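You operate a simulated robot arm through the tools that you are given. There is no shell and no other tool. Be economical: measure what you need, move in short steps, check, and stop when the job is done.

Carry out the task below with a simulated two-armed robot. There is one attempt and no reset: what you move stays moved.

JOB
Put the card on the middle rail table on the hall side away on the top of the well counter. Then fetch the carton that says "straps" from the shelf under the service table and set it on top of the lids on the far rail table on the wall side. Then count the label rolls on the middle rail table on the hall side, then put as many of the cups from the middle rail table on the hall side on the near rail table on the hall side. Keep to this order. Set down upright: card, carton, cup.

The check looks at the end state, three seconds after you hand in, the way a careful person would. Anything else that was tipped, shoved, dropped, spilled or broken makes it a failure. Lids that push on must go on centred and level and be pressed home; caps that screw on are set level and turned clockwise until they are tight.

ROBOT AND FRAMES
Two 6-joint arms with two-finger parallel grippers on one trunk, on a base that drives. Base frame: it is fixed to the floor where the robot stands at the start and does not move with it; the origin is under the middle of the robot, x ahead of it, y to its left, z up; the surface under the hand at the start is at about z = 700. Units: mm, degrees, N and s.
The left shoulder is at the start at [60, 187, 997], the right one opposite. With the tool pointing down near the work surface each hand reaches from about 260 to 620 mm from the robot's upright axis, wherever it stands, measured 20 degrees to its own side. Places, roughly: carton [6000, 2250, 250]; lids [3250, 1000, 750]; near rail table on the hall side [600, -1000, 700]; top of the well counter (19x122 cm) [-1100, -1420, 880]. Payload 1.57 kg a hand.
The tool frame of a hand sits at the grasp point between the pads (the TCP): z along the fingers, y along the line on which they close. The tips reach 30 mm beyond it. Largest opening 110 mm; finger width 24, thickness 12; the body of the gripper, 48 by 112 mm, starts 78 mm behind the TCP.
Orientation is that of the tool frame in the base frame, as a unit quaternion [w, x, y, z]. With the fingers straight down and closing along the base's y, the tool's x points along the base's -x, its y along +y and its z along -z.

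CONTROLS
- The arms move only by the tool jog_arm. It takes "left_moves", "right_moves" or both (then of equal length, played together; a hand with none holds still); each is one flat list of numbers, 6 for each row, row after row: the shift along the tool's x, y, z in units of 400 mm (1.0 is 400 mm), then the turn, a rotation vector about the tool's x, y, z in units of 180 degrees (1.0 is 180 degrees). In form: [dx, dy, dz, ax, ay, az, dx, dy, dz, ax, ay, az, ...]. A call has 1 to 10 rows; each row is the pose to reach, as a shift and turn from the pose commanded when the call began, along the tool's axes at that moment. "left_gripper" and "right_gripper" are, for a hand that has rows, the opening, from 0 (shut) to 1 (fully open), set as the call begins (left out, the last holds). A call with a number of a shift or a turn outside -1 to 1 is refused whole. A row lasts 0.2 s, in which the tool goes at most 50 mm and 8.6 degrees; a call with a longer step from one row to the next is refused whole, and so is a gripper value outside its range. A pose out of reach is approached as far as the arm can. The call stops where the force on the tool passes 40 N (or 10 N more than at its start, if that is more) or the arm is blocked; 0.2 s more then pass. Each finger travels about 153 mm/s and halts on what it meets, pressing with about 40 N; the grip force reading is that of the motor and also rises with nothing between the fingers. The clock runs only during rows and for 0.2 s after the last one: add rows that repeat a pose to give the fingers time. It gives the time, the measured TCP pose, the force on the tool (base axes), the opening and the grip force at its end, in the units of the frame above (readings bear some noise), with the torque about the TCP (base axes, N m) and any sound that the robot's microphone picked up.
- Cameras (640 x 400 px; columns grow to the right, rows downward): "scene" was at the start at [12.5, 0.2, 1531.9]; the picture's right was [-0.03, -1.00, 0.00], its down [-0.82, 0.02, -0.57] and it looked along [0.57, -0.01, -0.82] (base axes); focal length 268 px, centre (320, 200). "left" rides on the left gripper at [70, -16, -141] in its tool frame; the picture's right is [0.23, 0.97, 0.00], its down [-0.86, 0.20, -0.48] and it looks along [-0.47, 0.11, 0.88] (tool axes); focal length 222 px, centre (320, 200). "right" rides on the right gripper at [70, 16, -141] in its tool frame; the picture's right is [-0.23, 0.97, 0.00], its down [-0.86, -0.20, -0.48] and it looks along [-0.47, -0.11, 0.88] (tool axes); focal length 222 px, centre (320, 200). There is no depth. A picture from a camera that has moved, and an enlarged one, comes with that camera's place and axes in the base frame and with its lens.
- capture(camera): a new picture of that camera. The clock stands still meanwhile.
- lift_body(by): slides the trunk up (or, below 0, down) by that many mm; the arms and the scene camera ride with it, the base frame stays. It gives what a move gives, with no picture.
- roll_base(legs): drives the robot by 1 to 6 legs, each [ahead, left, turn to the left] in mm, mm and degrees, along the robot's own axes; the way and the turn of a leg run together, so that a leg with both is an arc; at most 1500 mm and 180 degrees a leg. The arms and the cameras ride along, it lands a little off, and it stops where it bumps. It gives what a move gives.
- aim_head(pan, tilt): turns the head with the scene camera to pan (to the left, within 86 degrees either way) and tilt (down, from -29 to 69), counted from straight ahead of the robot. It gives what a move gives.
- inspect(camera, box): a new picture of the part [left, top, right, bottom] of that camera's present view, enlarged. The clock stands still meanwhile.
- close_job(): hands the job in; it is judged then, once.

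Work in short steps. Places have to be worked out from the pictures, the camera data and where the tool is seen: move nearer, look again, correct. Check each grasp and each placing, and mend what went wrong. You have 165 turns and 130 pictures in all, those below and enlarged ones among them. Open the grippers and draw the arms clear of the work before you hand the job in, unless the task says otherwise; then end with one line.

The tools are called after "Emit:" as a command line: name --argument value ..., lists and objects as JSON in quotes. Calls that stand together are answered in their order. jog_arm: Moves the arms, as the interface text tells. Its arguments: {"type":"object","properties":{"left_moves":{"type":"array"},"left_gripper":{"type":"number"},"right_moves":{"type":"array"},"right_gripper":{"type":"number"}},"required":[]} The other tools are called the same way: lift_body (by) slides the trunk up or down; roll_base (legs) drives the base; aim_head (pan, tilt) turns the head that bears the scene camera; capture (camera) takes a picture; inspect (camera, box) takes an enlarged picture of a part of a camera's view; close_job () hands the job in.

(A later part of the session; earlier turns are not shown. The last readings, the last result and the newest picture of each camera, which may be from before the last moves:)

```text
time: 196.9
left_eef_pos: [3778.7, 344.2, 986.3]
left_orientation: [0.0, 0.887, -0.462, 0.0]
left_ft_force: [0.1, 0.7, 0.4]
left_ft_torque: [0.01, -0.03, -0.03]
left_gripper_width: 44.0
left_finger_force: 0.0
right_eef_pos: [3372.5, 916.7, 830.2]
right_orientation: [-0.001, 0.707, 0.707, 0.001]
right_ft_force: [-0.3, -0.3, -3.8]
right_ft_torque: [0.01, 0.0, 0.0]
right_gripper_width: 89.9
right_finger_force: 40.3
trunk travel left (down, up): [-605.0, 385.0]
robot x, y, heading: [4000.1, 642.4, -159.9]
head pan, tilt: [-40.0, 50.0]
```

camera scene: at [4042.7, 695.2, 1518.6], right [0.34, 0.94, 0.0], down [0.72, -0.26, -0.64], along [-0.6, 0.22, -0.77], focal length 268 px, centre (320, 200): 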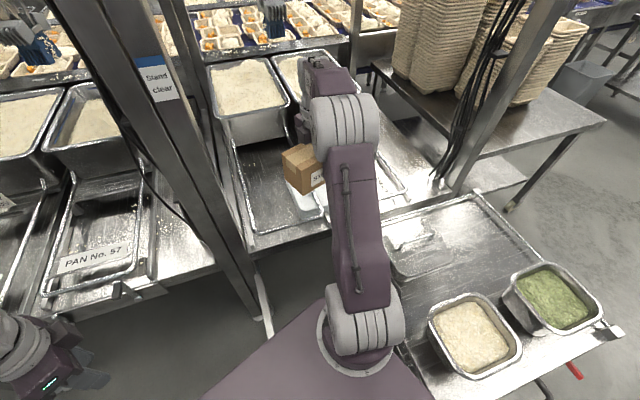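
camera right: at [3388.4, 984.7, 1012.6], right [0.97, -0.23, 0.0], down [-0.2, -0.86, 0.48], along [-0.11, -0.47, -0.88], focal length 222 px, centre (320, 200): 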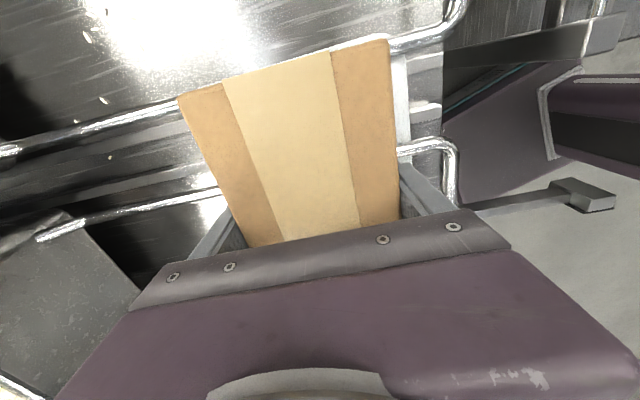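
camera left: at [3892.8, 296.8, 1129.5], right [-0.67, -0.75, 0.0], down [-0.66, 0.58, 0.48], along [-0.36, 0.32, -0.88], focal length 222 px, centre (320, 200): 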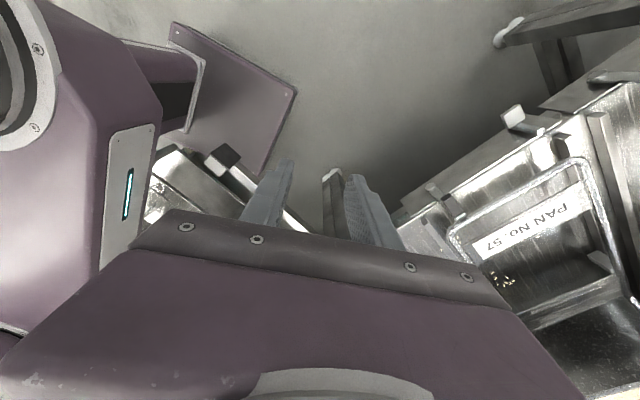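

No contact yet; continue down in 3 mm rows.

Emit:
jog_arm --right_moves '[0, 0, 0.008, 0, 0, 0, 0, 0, 0.016, 0, 0, 0, 0, 0, 0.024, 0, 0, 0, 0, 0, 0.032, 0, 0, 0, 0, 0, 0.04, 0, 0, 0, 0, 0, 0.048, 0, 0, 0]'

Emit:
inspect --camera "scene" --box '[210, 110, 450, 260]'

```text
time: 198.4
left_eef_pos: [3781.5, 342.6, 987.1]
left_orientation: [0.0, 0.887, -0.461, -0.002]
left_ft_force: [-1.0, 0.0, -0.1]
left_ft_torque: [0.01, -0.06, 0.02]
left_gripper_width: 44.0
left_finger_force: 0.1
right_eef_pos: [3373.6, 916.8, 818.1]
right_orientation: [-0.006, 0.706, 0.708, -0.001]
right_ft_force: [8.7, -0.9, 24.0]
right_ft_torque: [-0.75, -1.71, 0.06]
right_gripper_width: 90.1
right_finger_force: 40.0
trunk travel left (down, up): [-605.0, 385.0]
robot x, y, heading: [3998.4, 643.8, -160.0]
head pan, tilt: [-40.0, 50.0]
stopped in row 6 (right hand): the force on the tool passed its limit at 41 N (the readings are from after the stop); the commanded pose is now the measured one
```

```text
2.67 times, centred on (330, 185) of scene
camera zoom: at [3987.8, 693.2, 1518.8], right [0.34, 0.94, 0.0], down [0.72, -0.26, -0.65], along [-0.61, 0.22, -0.76], focal length 713 px, centre (293, 240)
```

zoom: 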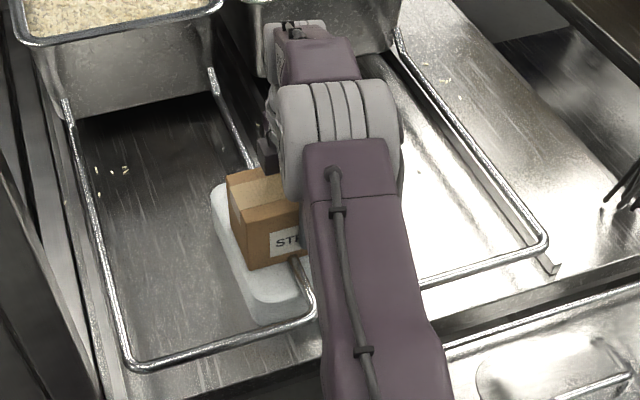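

Contact at TCP 818, but the torque says it touches near the robot-side edge. Ease up a little and look closely.

Emit:
jog_arm --right_moves '[0, 0, -0.004, 0, 0, 0, 0, 0, -0.004, 0, 0, 0]'

Emit:
inspect --camera "scene" --box '[280, 160, 350, 240]'

Emit:
inspect --camera "right" --box '[360, 0, 500, 220]'

```text
time: 199.0
left_eef_pos: [3782.2, 343.0, 986.6]
left_orientation: [0.0, 0.887, -0.461, -0.001]
left_ft_force: [-0.4, -0.2, 0.1]
left_ft_torque: [0.0, 0.02, 0.02]
left_gripper_width: 44.1
left_finger_force: 0.0
right_eef_pos: [3372.8, 916.4, 819.2]
right_orientation: [-0.006, 0.706, 0.708, -0.002]
right_ft_force: [7.5, -2.7, 18.6]
right_ft_torque: [-0.54, -1.4, -0.1]
right_gripper_width: 90.3
right_finger_force: 39.8
trunk travel left (down, up): [-605.0, 385.0]
robot x, y, heading: [3998.8, 644.0, -159.8]
head pan, tilt: [-40.0, 50.0]
```

```text
5.00 times, centred on (315, 200) of scene
camera zoom: at [3987.7, 693.4, 1518.7], right [0.34, 0.94, 0.0], down [0.72, -0.26, -0.65], along [-0.61, 0.22, -0.76], focal length 1338 px, centre (345, 200)
```

zoom: 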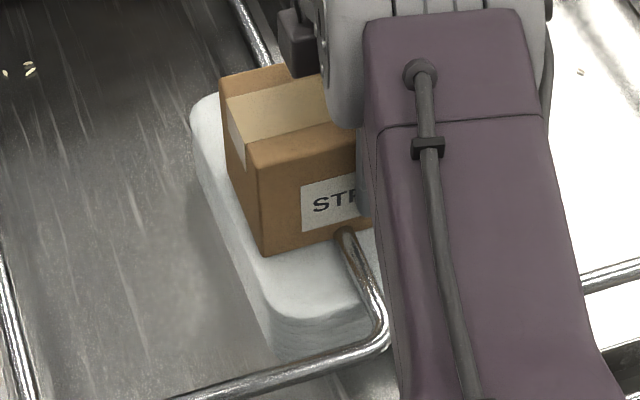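

```text
1.82 times, centred on (430, 110) of right
camera zoom: at [3390.3, 985.0, 960.8], right [0.97, -0.23, -0.01], down [-0.19, -0.86, 0.48], along [-0.12, -0.46, -0.88], focal length 404 px, centre (120, 364)
```

zoom: 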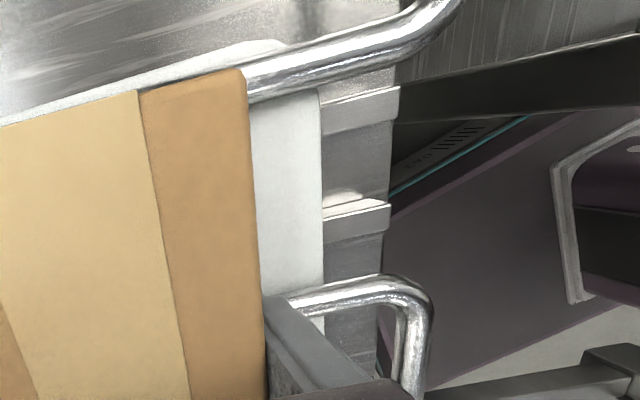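

The carton's near edge bears first. I'll test the gap by pitching the hand 2° so the far edge goes down.

Emit:
jog_arm --right_moves '[0, 0, 0, -0.0055, 0, 0, 0, 0, 0, -0.011, 0, 0, 0, 0, 0, -0.011, 0, 0]'

```text
time: 199.8
left_eef_pos: [3780.1, 342.6, 986.5]
left_orientation: [0.0, 0.887, -0.461, 0.0]
left_ft_force: [0.9, 0.0, 0.1]
left_ft_torque: [-0.02, 0.01, 0.03]
left_gripper_width: 43.9
left_finger_force: 0.2
right_eef_pos: [3370.2, 916.3, 818.9]
right_orientation: [0.004, 0.706, 0.708, 0.008]
right_ft_force: [-4.5, -1.6, 18.3]
right_ft_torque: [-0.61, 1.27, 0.07]
right_gripper_width: 89.7
right_finger_force: 39.9
trunk travel left (down, up): [-605.0, 385.0]
robot x, y, heading: [3996.1, 647.9, -159.8]
head pan, tilt: [-40.0, 50.0]
```

The torque flipped sign, so the support is flat and within about a degree of the carton's underside. Go back half way and read the torque.

Emit:
jog_arm --right_moves '[0, 0, 0, 0.005, 0, 0, 0, 0, -0.002, 0.005, 0, 0]'

```text
time: 200.4
left_eef_pos: [3780.3, 342.4, 986.3]
left_orientation: [-0.001, 0.887, -0.462, -0.001]
left_ft_force: [-0.3, 0.0, 0.0]
left_ft_torque: [-0.03, -0.01, 0.0]
left_gripper_width: 43.9
left_finger_force: 0.1
right_eef_pos: [3372.3, 917.1, 818.3]
right_orientation: [0.001, 0.707, 0.708, 0.004]
right_ft_force: [-3.1, -0.1, 16.1]
right_ft_torque: [-0.06, 1.1, -0.03]
right_gripper_width: 89.9
right_finger_force: 39.7
trunk travel left (down, up): [-605.0, 385.0]
robot x, y, heading: [4000.4, 644.9, -159.8]
head pan, tilt: [-40.0, 50.0]
```

Near level. Raise command by 1 mm, open fully, then withdraw straight up.

Emit:
jog_arm --right_moves '[0, 0, -0.003, 0.001, 0, 0, 0, 0, -0.003, 0.002, 0, 0]'

Emit:
jog_arm --right_moves '[0, 0, 0, 0, 0, 0, 0, 0, 0, 0, 0, 0, 0, 0, 0, 0, 0, 0]' --right_gripper 1

Emit:
inspect --camera "scene" --box '[280, 160, 350, 240]'

```text
time: 201.0
left_eef_pos: [3780.2, 344.6, 986.5]
left_orientation: [0.0, 0.888, -0.461, 0.0]
left_ft_force: [0.4, -0.9, 0.0]
left_ft_torque: [-0.01, 0.0, 0.02]
left_gripper_width: 44.0
left_finger_force: 0.0
right_eef_pos: [3371.8, 917.2, 818.1]
right_orientation: [0.001, 0.706, 0.708, 0.003]
right_ft_force: [-1.3, 1.5, 8.9]
right_ft_torque: [0.39, 0.58, -0.02]
right_gripper_width: 89.8
right_finger_force: 40.0
trunk travel left (down, up): [-605.0, 385.0]
robot x, y, heading: [3999.5, 645.5, -159.8]
head pan, tilt: [-40.0, 50.0]
```

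```text
time: 201.8
left_eef_pos: [3780.0, 343.7, 986.9]
left_orientation: [0.0, 0.887, -0.461, 0.001]
left_ft_force: [0.7, 0.6, 0.6]
left_ft_torque: [0.02, -0.01, -0.02]
left_gripper_width: 43.8
left_finger_force: 0.0
right_eef_pos: [3371.0, 917.5, 817.7]
right_orientation: [-0.001, 0.707, 0.707, 0.003]
right_ft_force: [0.5, 0.3, -0.4]
right_ft_torque: [-0.03, 0.04, -0.01]
right_gripper_width: 110.0
right_finger_force: 0.0
trunk travel left (down, up): [-605.0, 385.0]
robot x, y, heading: [3996.2, 644.7, -159.9]
head pan, tilt: [-40.0, 50.0]
```

```text
5.00 times, centred on (315, 200) of scene
camera zoom: at [3982.9, 695.4, 1518.5], right [0.34, 0.94, 0.0], down [0.72, -0.26, -0.64], along [-0.6, 0.22, -0.77], focal length 1338 px, centre (345, 200)
```

zoom: 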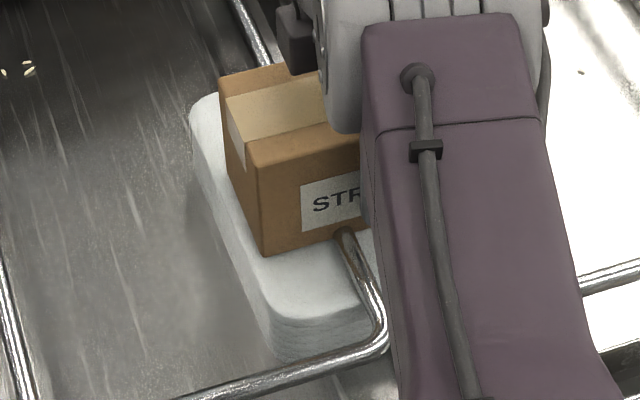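

Carton rests stably. Raise the hand straight up 180 mm.

Emit:
jog_arm --right_moves '[0, 0, -0.05, 0, 0, 0, 0, 0, -0.12, 0, 0, 0, 0, 0, -0.22, 0, 0, 0, 0, 0, -0.33, 0, 0, 0, 0, 0, -0.45, 0, 0, 0]'

Emit:
inspect --camera "scene" --box '[250, 130, 390, 260]'

Emit:
capture --camera "right"

```text
time: 203.0
left_eef_pos: [3778.2, 345.5, 987.5]
left_orientation: [0.0, 0.887, -0.461, 0.001]
left_ft_force: [0.5, -0.3, -0.9]
left_ft_torque: [0.0, 0.02, -0.05]
left_gripper_width: 43.8
left_finger_force: 0.0
right_eef_pos: [3378.4, 915.4, 997.9]
right_orientation: [0.001, 0.707, 0.708, 0.003]
right_ft_force: [0.0, -0.3, 0.3]
right_ft_torque: [0.02, 0.02, 0.01]
right_gripper_width: 110.0
right_finger_force: 0.0
right hand out of reach, approached as far as the arm can: row 5
trunk travel left (down, up): [-605.0, 385.0]
robot x, y, heading: [4003.3, 645.8, -160.0]
head pan, tilt: [-40.0, 50.0]
```

```text
3.08 times, centred on (320, 195) of scene
camera zoom: at [3982.6, 695.5, 1518.6], right [0.34, 0.94, 0.0], down [0.72, -0.26, -0.64], along [-0.6, 0.22, -0.77], focal length 823 px, centre (320, 215)
```

zoom: 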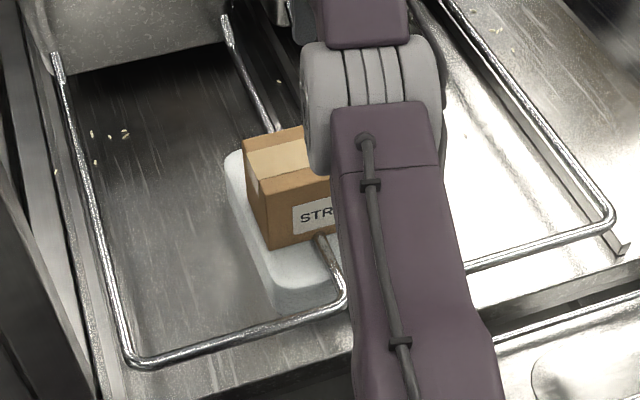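

```text
62 pictures are left
camera right: at [3393.1, 985.3, 1139.9], right [0.97, -0.23, 0.0], down [-0.2, -0.86, 0.47], along [-0.1, -0.46, -0.88], focal length 222 px, centre (320, 200)
```

right: 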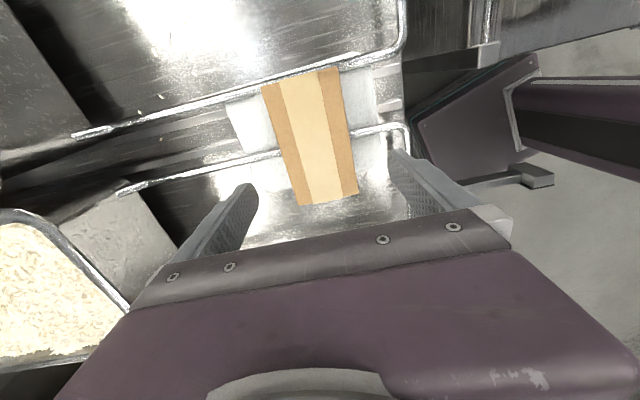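

Carton is upright on the lids with its ends inside. I back out the way I came, then head round the conveyor end again.

Emit:
roll_base --legs '[[-235, 86, 0], [-564, 205, 0], [0, 0, -110]]'

Emit:
jog_arm --right_moves '[-0.08, 0.08, 0, 0, 0, 0.02, -0.16, 0.16, 0, 0, 0, 0.06, -0.24, 0.2, 0, 0, 0, 0.1, -0.32, 0.2, 0, 0, 0, 0.14, -0.4, 0.2, 0, 0, 0, 0.18, -0.48, 0.2, 0, 0, 0, 0.22, -0.48, 0.2, 0, 0, 0, 0.26, -0.48, 0.2, 0, 0, 0, 0.3, -0.48, 0.2, 0, 0, 0, 0.34, -0.48, 0.2, 0, 0, 0, 0.38]'

```text
time: 212.5
left_eef_pos: [4639.5, 965.8, 987.7]
left_orientation: [0.001, -0.134, 0.991, 0.001]
left_ft_force: [-0.5, 0.5, 0.6]
left_ft_torque: [0.03, 0.01, -0.04]
left_gripper_width: 43.8
left_finger_force: 0.1
right_eef_pos: [5312.2, 1151.9, 998.9]
right_orientation: [0.002, 0.985, -0.171, 0.002]
right_ft_force: [-0.5, 0.9, 0.0]
right_ft_torque: [-0.01, 0.0, -0.01]
right_gripper_width: 109.7
right_finger_force: 0.1
trunk travel left (down, up): [-605.0, 385.0]
robot x, y, heading: [4849.9, 655.9, 90.5]
head pan, tilt: [-40.0, 50.0]
```

```text
time: 214.7
left_eef_pos: [4639.1, 967.3, 986.6]
left_orientation: [0.0, -0.134, 0.991, 0.0]
left_ft_force: [0.5, 0.5, -0.2]
left_ft_torque: [0.01, 0.0, 0.01]
left_gripper_width: 44.1
left_finger_force: 0.0
right_eef_pos: [5112.9, 1195.2, 1054.6]
right_orientation: [0.014, 0.718, -0.696, 0.011]
right_ft_force: [-0.4, -1.0, 0.3]
right_ft_torque: [-0.02, 0.01, 0.02]
right_gripper_width: 110.0
right_finger_force: 0.1
right hand out of reach, approached as far as the arm can: row 1, 2, 3, 4, 5, 6, 7, 8, 9, 10
trunk travel left (down, up): [-605.0, 385.0]
robot x, y, heading: [4848.9, 655.8, 90.3]
head pan, tilt: [-40.0, 50.0]
```

The right hand is back near neutral orientation; pull it in 120 mm and down slightly, then drive north.

Emit:
jog_arm --right_moves '[0.08, 0, 0.03, 0, 0, 0, 0.16, 0, 0.06, 0, 0, 0, 0.24, 0, 0.09, 0, 0, 0, 0.32, 0, 0.12, 0, 0, 0]'

Emit:
roll_base --legs '[[1500, 0, 0], [1500, 0, 0], [1500, 0, 0], [450, 0, 0], [0, 0, 89.5]]'

Emit:
aim_head --pan 5 --tilt 22

Emit:
capture --camera "scene"

```text
time: 215.7
left_eef_pos: [4639.1, 967.1, 985.4]
left_orientation: [0.0, -0.134, 0.991, 0.0]
left_ft_force: [-0.7, -0.2, 0.1]
left_ft_torque: [-0.01, 0.02, 0.01]
left_gripper_width: 43.9
left_finger_force: 0.0
right_eef_pos: [5123.8, 1194.0, 1068.2]
right_orientation: [0.003, 0.719, -0.695, 0.005]
right_ft_force: [-0.8, 0.5, 0.2]
right_ft_torque: [0.04, 0.0, -0.03]
right_gripper_width: 110.1
right_finger_force: 0.1
right hand out of reach, approached as far as the arm can: row 1, 2, 3, 4
trunk travel left (down, up): [-605.0, 385.0]
robot x, y, heading: [4848.2, 659.3, 90.5]
head pan, tilt: [-40.0, 50.0]
```

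```text
time: 243.5
left_eef_pos: [4533.5, 5414.8, 987.3]
left_orientation: [0.0, 0.807, -0.591, -0.001]
left_ft_force: [0.0, 0.3, -0.1]
left_ft_torque: [0.0, 0.03, 0.01]
left_gripper_width: 43.9
left_finger_force: 0.1
right_eef_pos: [4288.0, 5891.4, 1068.2]
right_orientation: [-0.001, 0.999, 0.036, 0.006]
right_ft_force: [-0.6, -0.5, -0.3]
right_ft_torque: [-0.01, -0.04, 0.02]
right_gripper_width: 110.1
right_finger_force: 0.0
trunk travel left (down, up): [-605.0, 385.0]
robot x, y, heading: [4831.3, 5641.1, -177.1]
head pan, tilt: [-40.0, 50.0]
```

```text
time: 244.6
left_eef_pos: [4533.6, 5416.1, 985.8]
left_orientation: [0.0, 0.807, -0.591, 0.0]
left_ft_force: [0.6, -0.2, -0.3]
left_ft_torque: [-0.01, 0.02, -0.02]
left_gripper_width: 43.9
left_finger_force: 0.1
right_eef_pos: [4287.1, 5890.6, 1069.1]
right_orientation: [-0.001, 0.999, 0.037, 0.005]
right_ft_force: [0.2, 0.4, -0.8]
right_ft_torque: [0.0, -0.02, 0.01]
right_gripper_width: 109.8
right_finger_force: 0.0
trunk travel left (down, up): [-605.0, 385.0]
robot x, y, heading: [4835.1, 5638.4, -177.4]
head pan, tilt: [5.0, 22.0]
```

```text
61 pictures are left
camera scene: at [4802.1, 5630.5, 1560.9], right [-0.13, 0.99, 0.0], down [0.37, 0.05, -0.93], along [-0.92, -0.12, -0.38], focal length 268 px, centre (320, 200)
```

scene: 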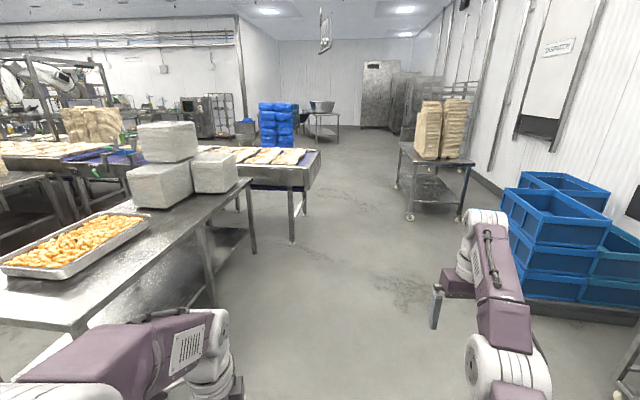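

The right arm seems stuck stretched out; let me try bringing it down and back in free space.

Emit:
jog_arm --right_moves '[0.02, 0, 0.08, 0, 0, 0, 0.04, 0, 0.16, 0, 0, 0, 0.06, 0, 0.24, 0, 0, 0, 0.08, 0, 0.32, 0, 0, 0]'

```text
time: 245.6
left_eef_pos: [4533.7, 5415.7, 986.6]
left_orientation: [-0.001, 0.807, -0.591, -0.001]
left_ft_force: [-0.1, 0.3, 0.7]
left_ft_torque: [0.01, 0.01, 0.01]
left_gripper_width: 44.3
left_finger_force: 0.1
right_eef_pos: [4288.4, 5890.6, 1068.1]
right_orientation: [-0.002, 0.999, 0.037, 0.005]
right_ft_force: [-0.3, 0.0, 0.3]
right_ft_torque: [0.03, -0.02, 0.01]
right_gripper_width: 110.2
right_finger_force: 0.1
right hand out of reach, approached as far as the arm can: row 1, 2, 3, 4
trunk travel left (down, up): [-605.0, 385.0]
robot x, y, heading: [4834.2, 5638.4, -177.2]
head pan, tilt: [5.0, 22.0]
```

Emit:
aim_head --pan -35 --tilt 50

Emit:
capture --camera "scene"

```text
time: 246.7
left_eef_pos: [4533.8, 5416.1, 986.9]
left_orientation: [0.0, 0.807, -0.591, 0.001]
left_ft_force: [0.4, -0.4, 0.3]
left_ft_torque: [-0.02, 0.0, 0.02]
left_gripper_width: 43.7
left_finger_force: 0.1
right_eef_pos: [4287.6, 5890.8, 1067.8]
right_orientation: [-0.001, 0.999, 0.037, 0.005]
right_ft_force: [-0.4, 1.0, -0.1]
right_ft_torque: [0.01, -0.03, 0.03]
right_gripper_width: 110.0
right_finger_force: 0.1
trunk travel left (down, up): [-605.0, 385.0]
robot x, y, heading: [4834.3, 5637.9, -177.6]
head pan, tilt: [-35.0, 50.0]
```

```text
60 pictures are left
camera scene: at [4829.0, 5683.9, 1518.6], right [0.53, 0.85, 0.0], down [0.65, -0.41, -0.64], along [-0.54, 0.34, -0.77], focal length 268 px, centre (320, 200)
```

scene: 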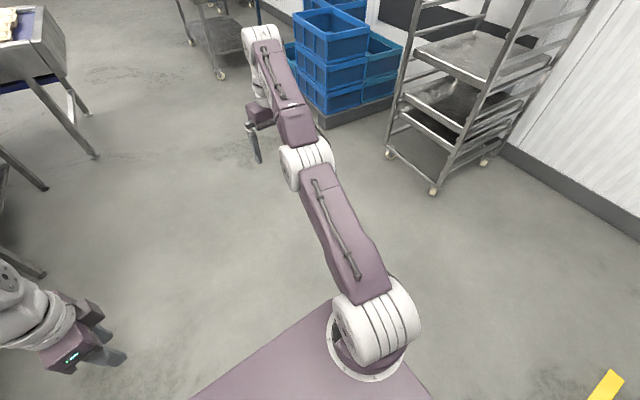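

The right arm is stretched dead straight (singular). I'll command an outward/lower arc so the elbow can bend, then bring it back.

Emit:
jog_arm --right_moves '[-0.09, -0.01, 0.027, 0, 0, 0, -0.18, -0.02, 0.054, 0, 0, 0, -0.27, -0.03, 0.081, 0, 0, 0, -0.36, -0.04, 0.108, 0, 0, 0, -0.45, -0.05, 0.135, 0, 0, 0, -0.54, -0.06, 0.162, 0, 0, 0, -0.63, -0.07, 0.19, 0, 0, 0, -0.72, -0.08, 0.2175, 0, 0, 0, -0.72, -0.08, 0.2175, 0, 0, 0]'

```text
time: 248.7
left_eef_pos: [4532.5, 5416.0, 986.9]
left_orientation: [0.0, 0.807, -0.591, 0.001]
left_ft_force: [0.4, -0.7, 0.3]
left_ft_torque: [0.02, 0.03, 0.0]
left_gripper_width: 43.8
left_finger_force: 0.2
right_eef_pos: [4238.2, 5880.3, 932.9]
right_orientation: [-0.001, 0.999, 0.037, 0.005]
right_ft_force: [0.5, -0.5, -0.4]
right_ft_torque: [-0.01, 0.0, -0.03]
right_gripper_width: 110.0
right_finger_force: 0.3
right hand out of reach, approached as far as the arm can: row 1, 2, 3, 4, 5, 6, 7, 8, 9
trunk travel left (down, up): [-605.0, 385.0]
robot x, y, heading: [4829.8, 5637.2, -177.4]
head pan, tilt: [-35.0, 50.0]
```

It's moving again; hold for several rows to see whether it converges.

Emit:
jog_arm --right_moves '[0, 0, 0, 0, 0, 0, 0, 0, 0, 0, 0, 0, 0, 0, 0, 0, 0, 0, 0, 0, 0, 0, 0, 0, 0, 0, 0, 0, 0, 0, 0, 0, 0, 0, 0, 0]'

Emit:
capture --camera "scene"

```text
time: 250.1
left_eef_pos: [4534.4, 5414.9, 987.3]
left_orientation: [0.0, 0.807, -0.591, 0.0]
left_ft_force: [0.3, 0.3, 0.6]
left_ft_torque: [0.01, 0.01, 0.0]
left_gripper_width: 44.0
left_finger_force: 0.0
right_eef_pos: [4239.3, 5880.2, 935.4]
right_orientation: [-0.002, 0.999, 0.037, 0.005]
right_ft_force: [-0.7, -0.9, 0.4]
right_ft_torque: [0.03, 0.0, -0.01]
right_gripper_width: 110.0
right_finger_force: 0.1
trunk travel left (down, up): [-605.0, 385.0]
robot x, y, heading: [4832.9, 5637.0, -177.0]
head pan, tilt: [-35.0, 50.0]
```

```text
59 pictures are left
camera scene: at [4829.0, 5684.0, 1518.6], right [0.53, 0.84, 0.0], down [0.65, -0.41, -0.64], along [-0.54, 0.34, -0.77], focal length 268 px, centre (320, 200)
```

scene: 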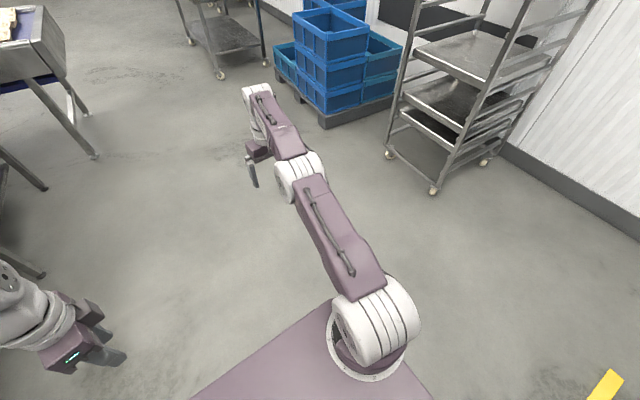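

Commands restart from the reached pose. Now test a small inward move.

Emit:
jog_arm --right_moves '[0.03, 0, 0, 0, 0, 0, 0.06, 0, 0, 0, 0, 0, 0.1, 0, 0, 0, 0, 0]'

```text
time: 250.9
left_eef_pos: [4534.1, 5415.6, 987.1]
left_orientation: [0.0, 0.807, -0.59, 0.0]
left_ft_force: [0.6, 0.4, 0.3]
left_ft_torque: [0.04, 0.03, -0.01]
left_gripper_width: 44.1
left_finger_force: 0.0
right_eef_pos: [4282.7, 5884.2, 939.0]
right_orientation: [-0.001, 0.999, 0.037, 0.005]
right_ft_force: [-0.1, 0.3, 1.3]
right_ft_torque: [-0.01, 0.01, -0.02]
right_gripper_width: 110.2
right_finger_force: 0.0
trunk travel left (down, up): [-605.0, 385.0]
robot x, y, heading: [4835.2, 5637.7, -177.0]
head pan, tilt: [-35.0, 50.0]
```

It bends again. Bring it back to the neutral carry position.

Emit:
jog_arm --right_moves '[0.06, 0.05, -0.02, 0, 0, 0, 0.12, 0.1, -0.04, 0, 0, 0, 0.18, 0.15, -0.06, 0, 0, 0, 0.26, 0.2, -0.08, 0, 0, 0]'

Emit:
roll_base --legs '[[0, 0, -2.8], [1500, 0, 0], [1500, 0, 0], [1500, 0, 0], [370, 0, 0]]'

```text
time: 251.9
left_eef_pos: [4536.7, 5414.8, 987.1]
left_orientation: [0.001, 0.807, -0.59, -0.001]
left_ft_force: [-0.6, -0.4, 0.6]
left_ft_torque: [0.02, 0.05, -0.03]
left_gripper_width: 44.1
left_finger_force: 0.2
right_eef_pos: [4394.8, 5811.3, 974.2]
right_orientation: [-0.001, 0.999, 0.037, 0.005]
right_ft_force: [0.0, 1.0, -0.1]
right_ft_torque: [0.02, 0.01, 0.02]
right_gripper_width: 109.9
right_finger_force: 0.0
trunk travel left (down, up): [-605.0, 385.0]
robot x, y, heading: [4833.4, 5641.0, -177.4]
head pan, tilt: [-35.0, 50.0]
```

```text
time: 275.5
left_eef_pos: [-289.8, 5418.7, 987.8]
left_orientation: [-0.001, 0.797, -0.605, 0.0]
left_ft_force: [-0.1, 0.9, 0.4]
left_ft_torque: [0.01, -0.02, -0.02]
left_gripper_width: 43.9
left_finger_force: 0.0
right_eef_pos: [-414.8, 5819.7, 973.5]
right_orientation: [-0.001, 1.0, 0.017, 0.006]
right_ft_force: [0.3, -0.2, -0.1]
right_ft_torque: [0.02, -0.08, -0.03]
right_gripper_width: 110.1
right_finger_force: 0.0
trunk travel left (down, up): [-605.0, 385.0]
robot x, y, heading: [17.7, 5629.8, -179.6]
head pan, tilt: [-35.0, 50.0]
```

Now travel back along the hall side lane x≈-250.

Emit:
roll_base --legs '[[270, 0, 0], [0, 0, 90], [1500, 0, 0], [1500, 0, 0], [1500, 0, 0], [900, 0, 0]]'

```text
time: 306.6
left_eef_pos: [21.5, -45.1, 986.8]
left_orientation: [0.0, 0.991, 0.137, 0.001]
left_ft_force: [0.5, -0.2, -0.5]
left_ft_torque: [0.0, -0.03, 0.0]
left_gripper_width: 44.2
left_finger_force: 0.0
right_eef_pos: [-378.8, -172.1, 973.3]
right_orientation: [-0.004, 0.693, 0.721, 0.004]
right_ft_force: [0.5, -0.1, 0.0]
right_ft_torque: [0.01, 0.01, 0.01]
right_gripper_width: 110.1
right_finger_force: 0.0
trunk travel left (down, up): [-605.0, 385.0]
robot x, y, heading: [-190.0, 262.0, -89.4]
head pan, tilt: [-35.0, 50.0]
```

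Emit:
roll_base --legs '[[260, -110, 0], [0, 0, 89.4], [290, 0, 0]]'

Emit:
lift_body --by 60

Emit:
aim_head --pan 0 --tilt 50

Emit:
capture --camera "scene"

Emit:
capture --camera "right"

```text
time: 313.9
left_eef_pos: [310.0, 203.5, 986.9]
left_orientation: [-0.001, 0.613, 0.79, 0.001]
left_ft_force: [0.6, 0.5, -1.0]
left_ft_torque: [0.01, 0.06, 0.03]
left_gripper_width: 44.0
left_finger_force: 0.0
right_eef_pos: [428.1, -199.9, 974.3]
right_orientation: [-0.005, -0.01, 1.0, -0.001]
right_ft_force: [0.3, -0.1, 0.0]
right_ft_torque: [0.02, 0.01, 0.02]
right_gripper_width: 109.8
right_finger_force: 0.0
trunk travel left (down, up): [-605.0, 385.0]
robot x, y, heading: [-0.2, -2.9, -0.6]
head pan, tilt: [-35.0, 50.0]
```

```text
time: 314.9
left_eef_pos: [308.8, 204.1, 1046.2]
left_orientation: [0.0, 0.612, 0.791, 0.0]
left_ft_force: [-0.1, -0.5, -0.2]
left_ft_torque: [-0.01, 0.01, 0.04]
left_gripper_width: 44.1
left_finger_force: 0.0
right_eef_pos: [429.0, -199.6, 1033.3]
right_orientation: [-0.005, -0.011, 1.0, -0.001]
right_ft_force: [0.1, -0.8, -0.4]
right_ft_torque: [0.0, -0.02, 0.0]
right_gripper_width: 109.9
right_finger_force: 0.0
trunk travel left (down, up): [-665.0, 325.0]
robot x, y, heading: [-3.3, -1.8, -0.7]
head pan, tilt: [-35.0, 50.0]
```

```text
time: 315.9
left_eef_pos: [309.5, 203.8, 1046.1]
left_orientation: [0.0, 0.612, 0.791, -0.001]
left_ft_force: [-0.2, 0.7, 0.6]
left_ft_torque: [-0.01, 0.01, 0.0]
left_gripper_width: 44.0
left_finger_force: 0.1
right_eef_pos: [428.9, -199.5, 1033.6]
right_orientation: [-0.006, -0.01, 1.0, -0.001]
right_ft_force: [0.1, -0.4, -0.5]
right_ft_torque: [0.02, -0.03, 0.0]
right_gripper_width: 110.3
right_finger_force: 0.0
trunk travel left (down, up): [-665.0, 325.0]
robot x, y, heading: [-0.5, -2.6, -0.6]
head pan, tilt: [0.0, 50.0]
```

```text
58 pictures are left
camera scene: at [15.4, -0.1, 1578.6], right [-0.01, -1.0, 0.0], down [-0.77, 0.01, -0.64], along [0.64, -0.01, -0.77], focal length 268 px, centre (320, 200)
```

scene: 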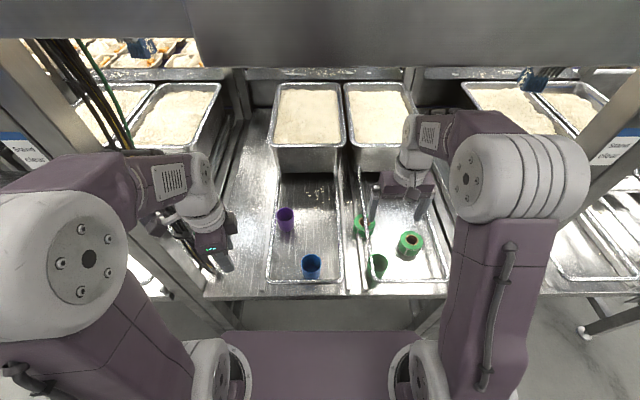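

```text
57 pictures are left
camera right: at [359.1, -185.0, 1176.5], right [0.21, 0.98, 0.0], down [0.86, -0.18, 0.47], along [0.46, -0.1, -0.88], focal length 222 px, centre (320, 200)
```

right: 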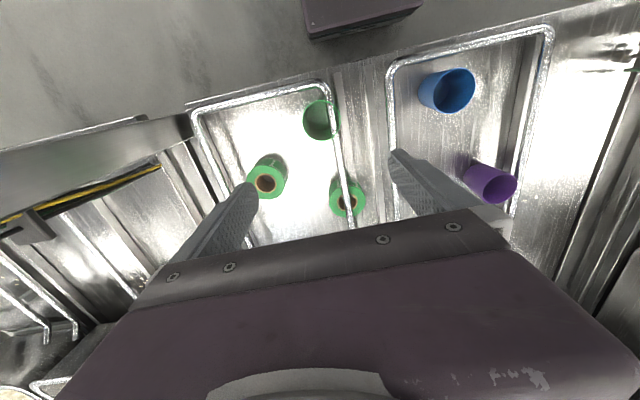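

Emit:
inspect --camera "scene" --box '[340, 160, 460, 290]'

Emit:
inspect --camera "right" --box '[220, 60, 380, 230]'

```text
3.08 times, centred on (400, 225) of scene
camera zoom: at [15.4, -0.1, 1578.6], right [-0.01, -1.0, 0.0], down [-0.77, 0.01, -0.64], along [0.64, -0.01, -0.77], focal length 823 px, centre (74, 123)
```

zoom: 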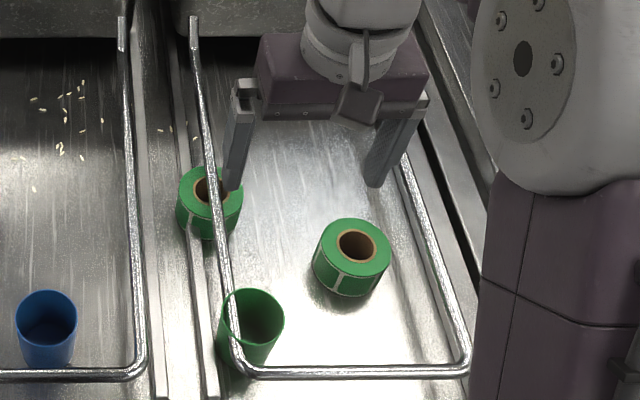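

```text
2.35 times, centred on (300, 145) of right
camera zoom: at [359.1, -185.0, 1176.5], right [0.21, 0.98, 0.0], down [0.86, -0.18, 0.47], along [0.46, -0.1, -0.88], focal length 523 px, centre (367, 329)
```

zoom: 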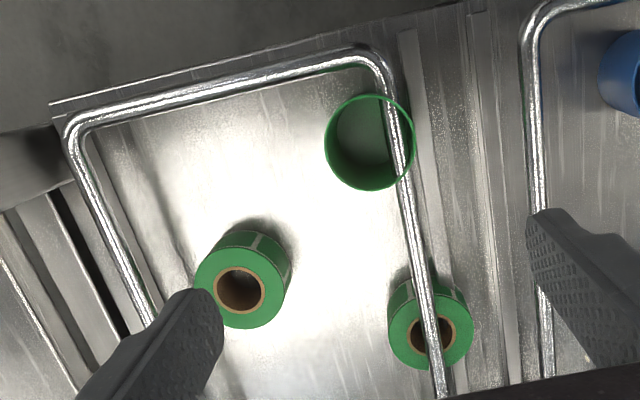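

Two label rolls are visible, so two cups go; I'll verify no hidden roll as the arms move. I choose purple (≈[608,120], left hand) and blue (≈[415,21], right hand). Roll 60 mm closer and bring the left hand above purple.

Emit:
roll_base --legs '[[60, 0, 0.6]]'

Emit:
jog_arm --left_moves '[-0.049, 0.0725, 0.03, 0, 0, 0, -0.098, 0.145, 0.08, 0, 0, 0, -0.147, 0.2175, 0.14, 0, 0, 0, -0.196, 0.29, 0.2, 0, 0, 0, -0.245, 0.3625, 0.27, 0, 0, 0, -0.294, 0.435, 0.34, 0, 0, 0, -0.343, 0.5075, 0.415, 0, 0, 0]' --left_gripper 0.85

Emit:
capture --camera "left"

Emit:
capture --camera "scene"

```text
time: 316.9
left_eef_pos: [364.5, 205.8, 1047.5]
left_orientation: [0.0, 0.608, 0.794, 0.001]
left_ft_force: [-0.4, 1.4, -0.7]
left_ft_torque: [0.0, 0.01, 0.04]
left_gripper_width: 44.0
left_finger_force: 0.0
right_eef_pos: [487.0, -196.6, 1034.8]
right_orientation: [-0.004, -0.014, 1.0, -0.001]
right_ft_force: [-0.8, 0.5, 0.6]
right_ft_torque: [-0.02, 0.02, 0.02]
right_gripper_width: 110.2
right_finger_force: 0.1
trunk travel left (down, up): [-665.0, 325.0]
robot x, y, heading: [59.4, -3.0, 0.0]
head pan, tilt: [0.0, 50.0]
```

```text
time: 318.5
left_eef_pos: [600.0, 127.9, 877.1]
left_orientation: [-0.002, 0.608, 0.794, -0.001]
left_ft_force: [0.7, 0.2, -0.3]
left_ft_torque: [0.0, 0.01, 0.0]
left_gripper_width: 93.8
left_finger_force: 0.0
right_eef_pos: [489.6, -196.4, 1031.8]
right_orientation: [-0.007, -0.014, 1.0, -0.001]
right_ft_force: [-0.3, 0.4, -0.7]
right_ft_torque: [0.05, 0.02, 0.01]
right_gripper_width: 110.2
right_finger_force: 0.1
trunk travel left (down, up): [-665.0, 325.0]
robot x, y, heading: [55.5, 0.7, 0.2]
head pan, tilt: [0.0, 50.0]
```

```text
54 pictures are left
camera left: at [566.7, 190.0, 1020.8], right [0.88, 0.47, 0.0], down [0.42, -0.77, 0.48], along [0.22, -0.42, -0.88], focal length 222 px, centre (320, 200)
```

left: 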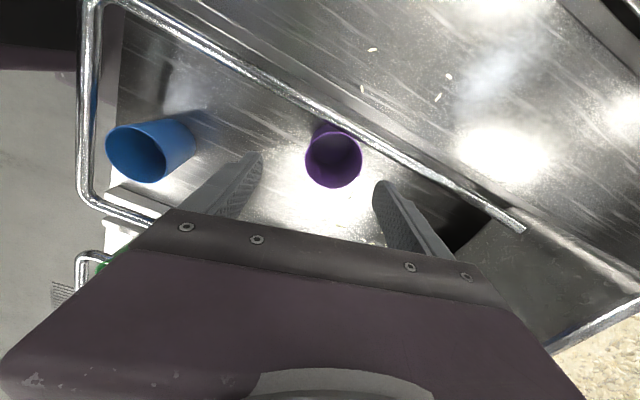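

```text
53 pictures are left
camera scene: at [76.3, -0.2, 1578.6], right [0.0, -1.0, 0.0], down [-0.77, 0.0, -0.64], along [0.64, 0.0, -0.77], focal length 268 px, centre (320, 200)
```

scene: 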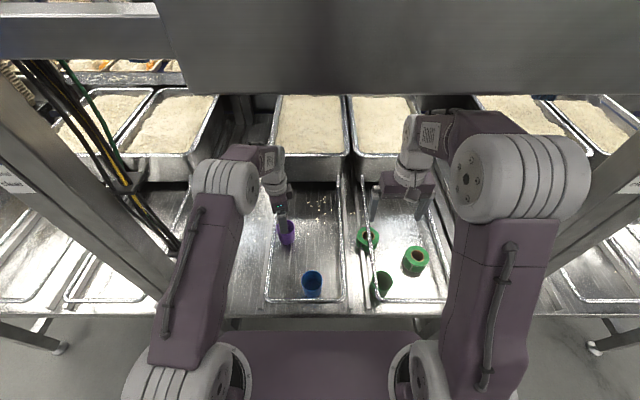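

Purple rim centre ≈[615,127]. Shift 14 mm ahead and descend around it.

Emit:
jog_arm --left_moves '[-0.009, 0.035, 0, 0, 0, 0, -0.009, 0.035, 0.08, 0, 0, 0, -0.009, 0.035, 0.16, 0, 0, 0]'

Emit:
capture --camera "left"

```text
time: 319.3
left_eef_pos: [612.1, 127.2, 816.7]
left_orientation: [0.0, 0.609, 0.793, 0.0]
left_ft_force: [-0.5, -0.1, -0.2]
left_ft_torque: [0.02, -0.01, -0.01]
left_gripper_width: 93.7
left_finger_force: 0.2
right_eef_pos: [488.8, -195.9, 1034.7]
right_orientation: [-0.005, -0.014, 1.0, -0.001]
right_ft_force: [0.6, 0.1, -0.4]
right_ft_torque: [0.01, 0.02, -0.02]
right_gripper_width: 109.8
right_finger_force: 0.0
trunk travel left (down, up): [-665.0, 325.0]
robot x, y, heading: [57.9, -1.8, -0.1]
head pan, tilt: [0.0, 50.0]
```

```text
52 pictures are left
camera left: at [579.9, 191.2, 959.6], right [0.88, 0.47, 0.0], down [0.41, -0.77, 0.48], along [0.23, -0.42, -0.88], focal length 222 px, centre (320, 200)
```

left: 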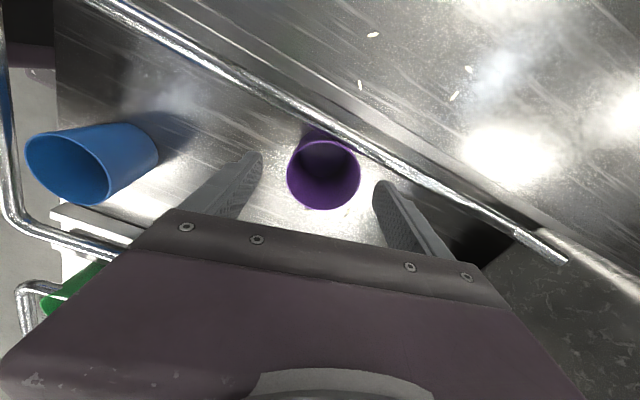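

Better fix: rim z≈758, centre ≈[621,121]. Adjust and descend to TCP≈738, then close.

Emit:
jog_arm --left_moves '[-0.019, 0.018, 0.02, 0, 0, 0, -0.019, 0.018, 0.1, 0, 0, 0, -0.019, 0.018, 0.16, 0, 0, 0, -0.019, 0.018, 0.195, 0, 0, 0]'

Emit:
capture --camera "left"

```text
time: 320.3
left_eef_pos: [621.6, 119.3, 738.4]
left_orientation: [0.0, 0.609, 0.793, 0.0]
left_ft_force: [0.4, 0.8, 0.2]
left_ft_torque: [0.0, 0.0, 0.0]
left_gripper_width: 93.5
left_finger_force: 0.1
right_eef_pos: [489.0, -195.3, 1032.9]
right_orientation: [-0.005, -0.014, 1.0, -0.001]
right_ft_force: [0.7, -0.8, 0.3]
right_ft_torque: [0.03, 0.01, -0.01]
right_gripper_width: 110.0
right_finger_force: 0.1
trunk travel left (down, up): [-665.0, 325.0]
robot x, y, heading: [55.3, 1.3, -0.0]
head pan, tilt: [0.0, 50.0]
```

```text
51 pictures are left
camera left: at [588.0, 183.7, 881.4], right [0.88, 0.47, 0.0], down [0.41, -0.77, 0.48], along [0.23, -0.42, -0.88], focal length 222 px, centre (320, 200)
```

left: 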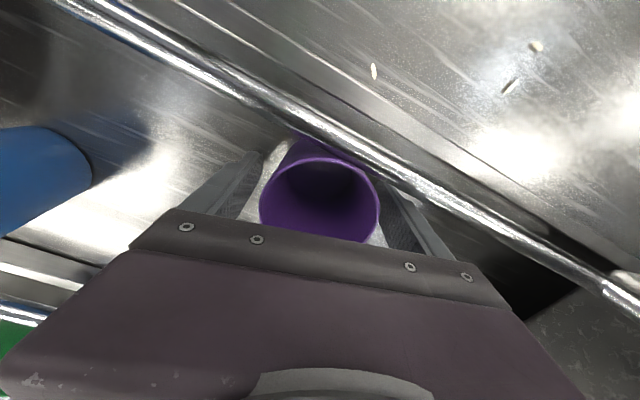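

Centred; close and check.

Emit:
jog_arm --left_moves '[0, 0, 0, 0, 0, 0, 0, 0, 0, 0, 0, 0, 0, 0, 0, 0, 0, 0]' --left_gripper 0

Emit:
jog_arm --left_moves '[0, 0, -0.03, 0, 0, 0, 0, 0, -0.1, 0, 0, 0, 0, 0, -0.2, 0, 0, 0, 0, 0, -0.3, 0, 0, 0]'

Emit:
capture --camera "left"

```text
time: 321.1
left_eef_pos: [621.2, 120.6, 739.2]
left_orientation: [0.0, 0.608, 0.794, -0.001]
left_ft_force: [-0.1, -0.8, 0.1]
left_ft_torque: [-0.03, 0.02, -0.03]
left_gripper_width: 66.4
left_finger_force: 40.0
right_eef_pos: [488.6, -195.9, 1034.0]
right_orientation: [-0.006, -0.014, 1.0, -0.001]
right_ft_force: [-0.8, -0.5, 0.4]
right_ft_torque: [0.01, -0.02, -0.02]
right_gripper_width: 109.9
right_finger_force: 0.1
trunk travel left (down, up): [-665.0, 325.0]
robot x, y, heading: [56.9, 1.1, 0.1]
head pan, tilt: [0.0, 50.0]
```

```text
time: 322.1
left_eef_pos: [618.6, 120.2, 859.3]
left_orientation: [0.0, 0.608, 0.794, 0.0]
left_ft_force: [0.6, 0.2, 0.4]
left_ft_torque: [0.01, 0.01, -0.02]
left_gripper_width: 66.3
left_finger_force: 40.0
right_eef_pos: [488.6, -195.9, 1032.8]
right_orientation: [-0.006, -0.013, 1.0, 0.0]
right_ft_force: [0.4, 0.6, 0.7]
right_ft_torque: [-0.04, -0.02, 0.0]
right_gripper_width: 110.1
right_finger_force: 0.1
trunk travel left (down, up): [-665.0, 325.0]
robot x, y, heading: [56.6, -2.1, 0.1]
head pan, tilt: [0.0, 50.0]
```

```text
50 pictures are left
camera left: at [585.2, 184.3, 1002.5], right [0.88, 0.47, 0.0], down [0.41, -0.77, 0.48], along [0.23, -0.42, -0.88], focal length 222 px, centre (320, 200)
```

left: 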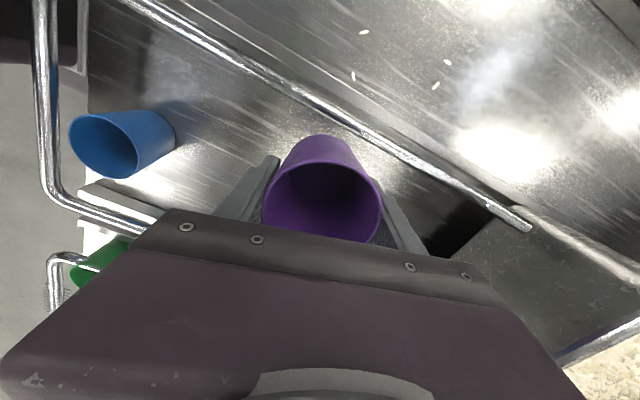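

Purple held and lifted. Draw the left hand back, then bring the right hand over blue.

Emit:
jog_arm --left_moves '[0.073, -0.062, -0.06, 0, 0, 0, 0.146, -0.124, -0.12, 0, 0, 0, 0.219, -0.186, -0.17, 0, 0, 0, 0.292, -0.248, -0.2275, 0, 0, 0, 0.365, -0.31, -0.2275, 0, 0, 0, 0.437, -0.372, -0.2275, 0, 0, 0]'

Emit:
jog_arm --right_moves '[0.025, 0.079, 0.03, 0, 0, 0, 0.05, 0.158, 0.07, 0, 0, 0, 0.075, 0.237, 0.12, 0, 0, 0, 0.1, 0.316, 0.18, 0, 0, 0, 0.125, 0.395, 0.25, 0, 0, 0, 0.15, 0.474, 0.32, 0, 0, 0, 0.1775, 0.5525, 0.385, 0, 0, 0]' --right_gripper 0.85

Emit:
capture --camera "right"

Emit:
capture --camera "scene"

```text
time: 323.5
left_eef_pos: [429.6, 250.4, 953.6]
left_orientation: [0.0, 0.609, 0.793, 0.0]
left_ft_force: [0.0, 0.3, -0.5]
left_ft_torque: [0.01, -0.02, -0.01]
left_gripper_width: 66.2
left_finger_force: 39.6
right_eef_pos: [488.1, -195.6, 1034.7]
right_orientation: [-0.005, -0.015, 1.0, -0.001]
right_ft_force: [0.7, -0.5, 0.0]
right_ft_torque: [-0.05, 0.0, -0.03]
right_gripper_width: 110.3
right_finger_force: 0.1
trunk travel left (down, up): [-665.0, 325.0]
robot x, y, heading: [56.0, -3.7, 0.2]
head pan, tilt: [0.0, 50.0]
```

```text
time: 325.1
left_eef_pos: [430.6, 250.9, 952.5]
left_orientation: [0.0, 0.609, 0.793, -0.001]
left_ft_force: [0.3, 0.0, 0.3]
left_ft_torque: [-0.04, 0.01, -0.02]
left_gripper_width: 65.9
left_finger_force: 39.8
right_eef_pos: [410.4, 25.3, 880.7]
right_orientation: [-0.004, -0.015, 1.0, -0.001]
right_ft_force: [0.0, 0.5, -0.2]
right_ft_torque: [-0.05, 0.0, -0.02]
right_gripper_width: 93.9
right_finger_force: 0.0
trunk travel left (down, up): [-665.0, 325.0]
robot x, y, heading: [57.1, -3.0, -0.0]
head pan, tilt: [0.0, 50.0]
```

```text
49 pictures are left
camera right: at [340.3, 39.3, 1023.2], right [0.2, 0.98, 0.0], down [0.87, -0.17, 0.47], along [0.46, -0.1, -0.88], focal length 222 px, centre (320, 200)
```

right: 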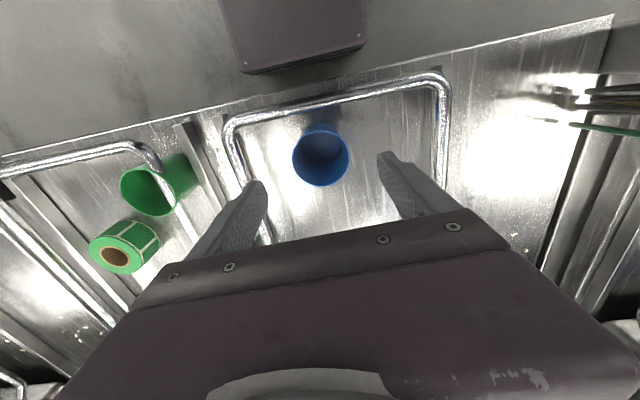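

```text
48 pictures are left
camera scene: at [74.1, 1.5, 1578.6], right [0.0, -1.0, 0.0], down [-0.77, 0.0, -0.64], along [0.64, 0.0, -0.77], focal length 268 px, centre (320, 200)
```

scene: 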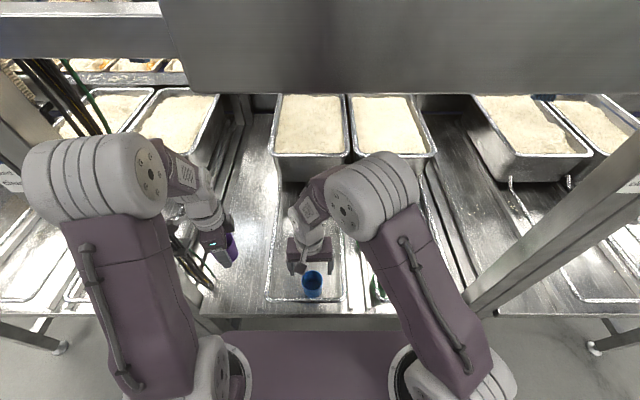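

Blue rim ≈[422,20]. Correct and descend to just above the rim, then look.

Emit:
jog_arm --right_moves '[-0.03, -0.0125, 0.02, 0, 0, 0, -0.03, -0.0125, 0.1, 0, 0, 0, -0.03, -0.0125, 0.17, 0, 0, 0]'

Emit:
capture --camera "right"

```text
time: 325.9
left_eef_pos: [430.9, 249.2, 952.8]
left_orientation: [0.0, 0.609, 0.793, 0.0]
left_ft_force: [-0.1, 0.2, 0.1]
left_ft_torque: [-0.04, -0.01, 0.0]
left_gripper_width: 66.4
left_finger_force: 40.2
right_eef_pos: [422.9, 18.1, 811.8]
right_orientation: [-0.005, -0.014, 1.0, 0.0]
right_ft_force: [0.3, 0.2, 0.6]
right_ft_torque: [0.01, -0.01, 0.0]
right_gripper_width: 93.4
right_finger_force: 0.1
trunk travel left (down, up): [-665.0, 325.0]
robot x, y, heading: [55.5, 1.8, -0.3]
head pan, tilt: [0.0, 50.0]
```

```text
47 pictures are left
camera right: at [354.0, 32.3, 954.1], right [0.2, 0.98, 0.0], down [0.87, -0.17, 0.47], along [0.46, -0.1, -0.88], focal length 222 px, centre (320, 200)
```

right: 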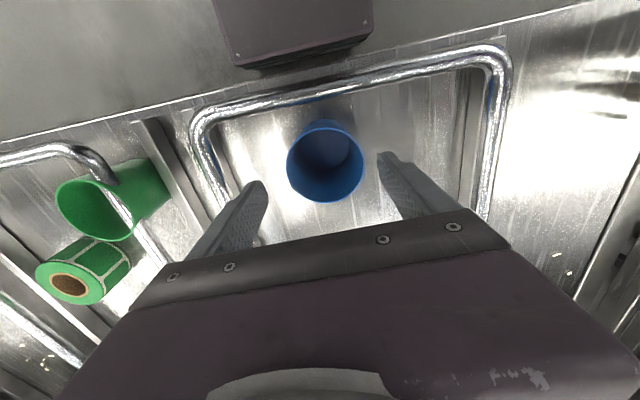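

Nearly centred; nudge 4 mm in y, descend, close and lift.

Emit:
jog_arm --right_moves '[0.002, 0.011, 0.06, 0, 0, 0, 0.002, 0.011, 0.13, 0, 0, 0, 0.002, 0.011, 0.182, 0, 0, 0]'

Emit:
jog_arm --right_moves '[0, 0, 0, 0, 0, 0, 0, 0, 0, 0, 0, 0, 0, 0, 0, 0, 0, 0]' --right_gripper 0

Emit:
jog_arm --right_moves '[0, 0, -0.03, 0, 0, 0, 0, 0, -0.1, 0, 0, 0, 0, 0, -0.2, 0, 0, 0, 0, 0, -0.32, 0, 0, 0, 0, 0, -0.44, 0, 0, 0, 0, 0, -0.5, 0, 0, 0]'

Emit:
capture --camera "right"

```text
time: 326.7
left_eef_pos: [432.0, 250.3, 952.6]
left_orientation: [0.001, 0.609, 0.793, -0.001]
left_ft_force: [-0.5, 0.1, -0.2]
left_ft_torque: [0.0, 0.02, 0.03]
left_gripper_width: 66.2
left_finger_force: 40.0
right_eef_pos: [420.4, 22.0, 740.7]
right_orientation: [-0.005, -0.013, 1.0, -0.001]
right_ft_force: [-0.2, -0.1, -0.3]
right_ft_torque: [-0.01, -0.01, 0.0]
right_gripper_width: 93.8
right_finger_force: 0.1
trunk travel left (down, up): [-665.0, 325.0]
robot x, y, heading: [58.2, -1.9, 0.2]
head pan, tilt: [0.0, 50.0]
```

```text
time: 327.5
left_eef_pos: [431.3, 250.2, 952.3]
left_orientation: [0.0, 0.608, 0.794, 0.0]
left_ft_force: [0.5, 0.2, -0.1]
left_ft_torque: [0.01, 0.0, 0.0]
left_gripper_width: 66.0
left_finger_force: 40.3
right_eef_pos: [419.7, 21.5, 739.7]
right_orientation: [-0.005, -0.014, 1.0, -0.001]
right_ft_force: [0.1, 0.6, -0.6]
right_ft_torque: [0.03, 0.02, -0.04]
right_gripper_width: 65.4
right_finger_force: 39.5
trunk travel left (down, up): [-665.0, 325.0]
robot x, y, heading: [57.7, -1.6, 0.0]
head pan, tilt: [0.0, 50.0]
```

```text
time: 328.9
left_eef_pos: [431.3, 249.7, 951.9]
left_orientation: [0.0, 0.608, 0.794, 0.0]
left_ft_force: [0.4, -0.8, -1.6]
left_ft_torque: [0.01, -0.01, 0.04]
left_gripper_width: 66.2
left_finger_force: 40.0
right_eef_pos: [421.6, 23.4, 939.0]
right_orientation: [-0.005, -0.015, 1.0, -0.001]
right_ft_force: [0.0, -0.7, 0.2]
right_ft_torque: [0.04, 0.01, -0.03]
right_gripper_width: 65.3
right_finger_force: 39.5
trunk travel left (down, up): [-665.0, 325.0]
robot x, y, heading: [58.8, -5.6, -0.0]
head pan, tilt: [0.0, 50.0]
```

```text
46 pictures are left
camera right: at [352.2, 37.4, 1082.2], right [0.2, 0.98, 0.0], down [0.87, -0.17, 0.47], along [0.46, -0.1, -0.88], focal length 222 px, centre (320, 200)
```

right: 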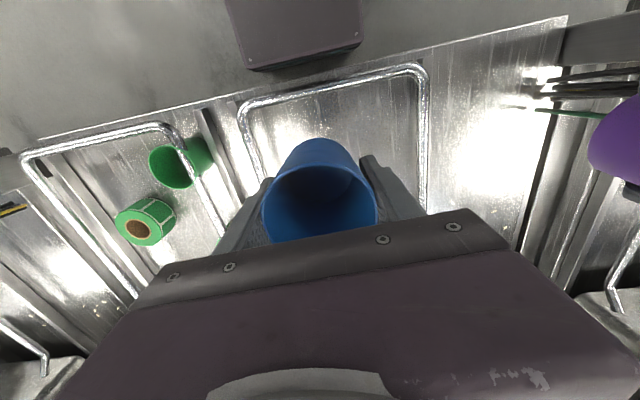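

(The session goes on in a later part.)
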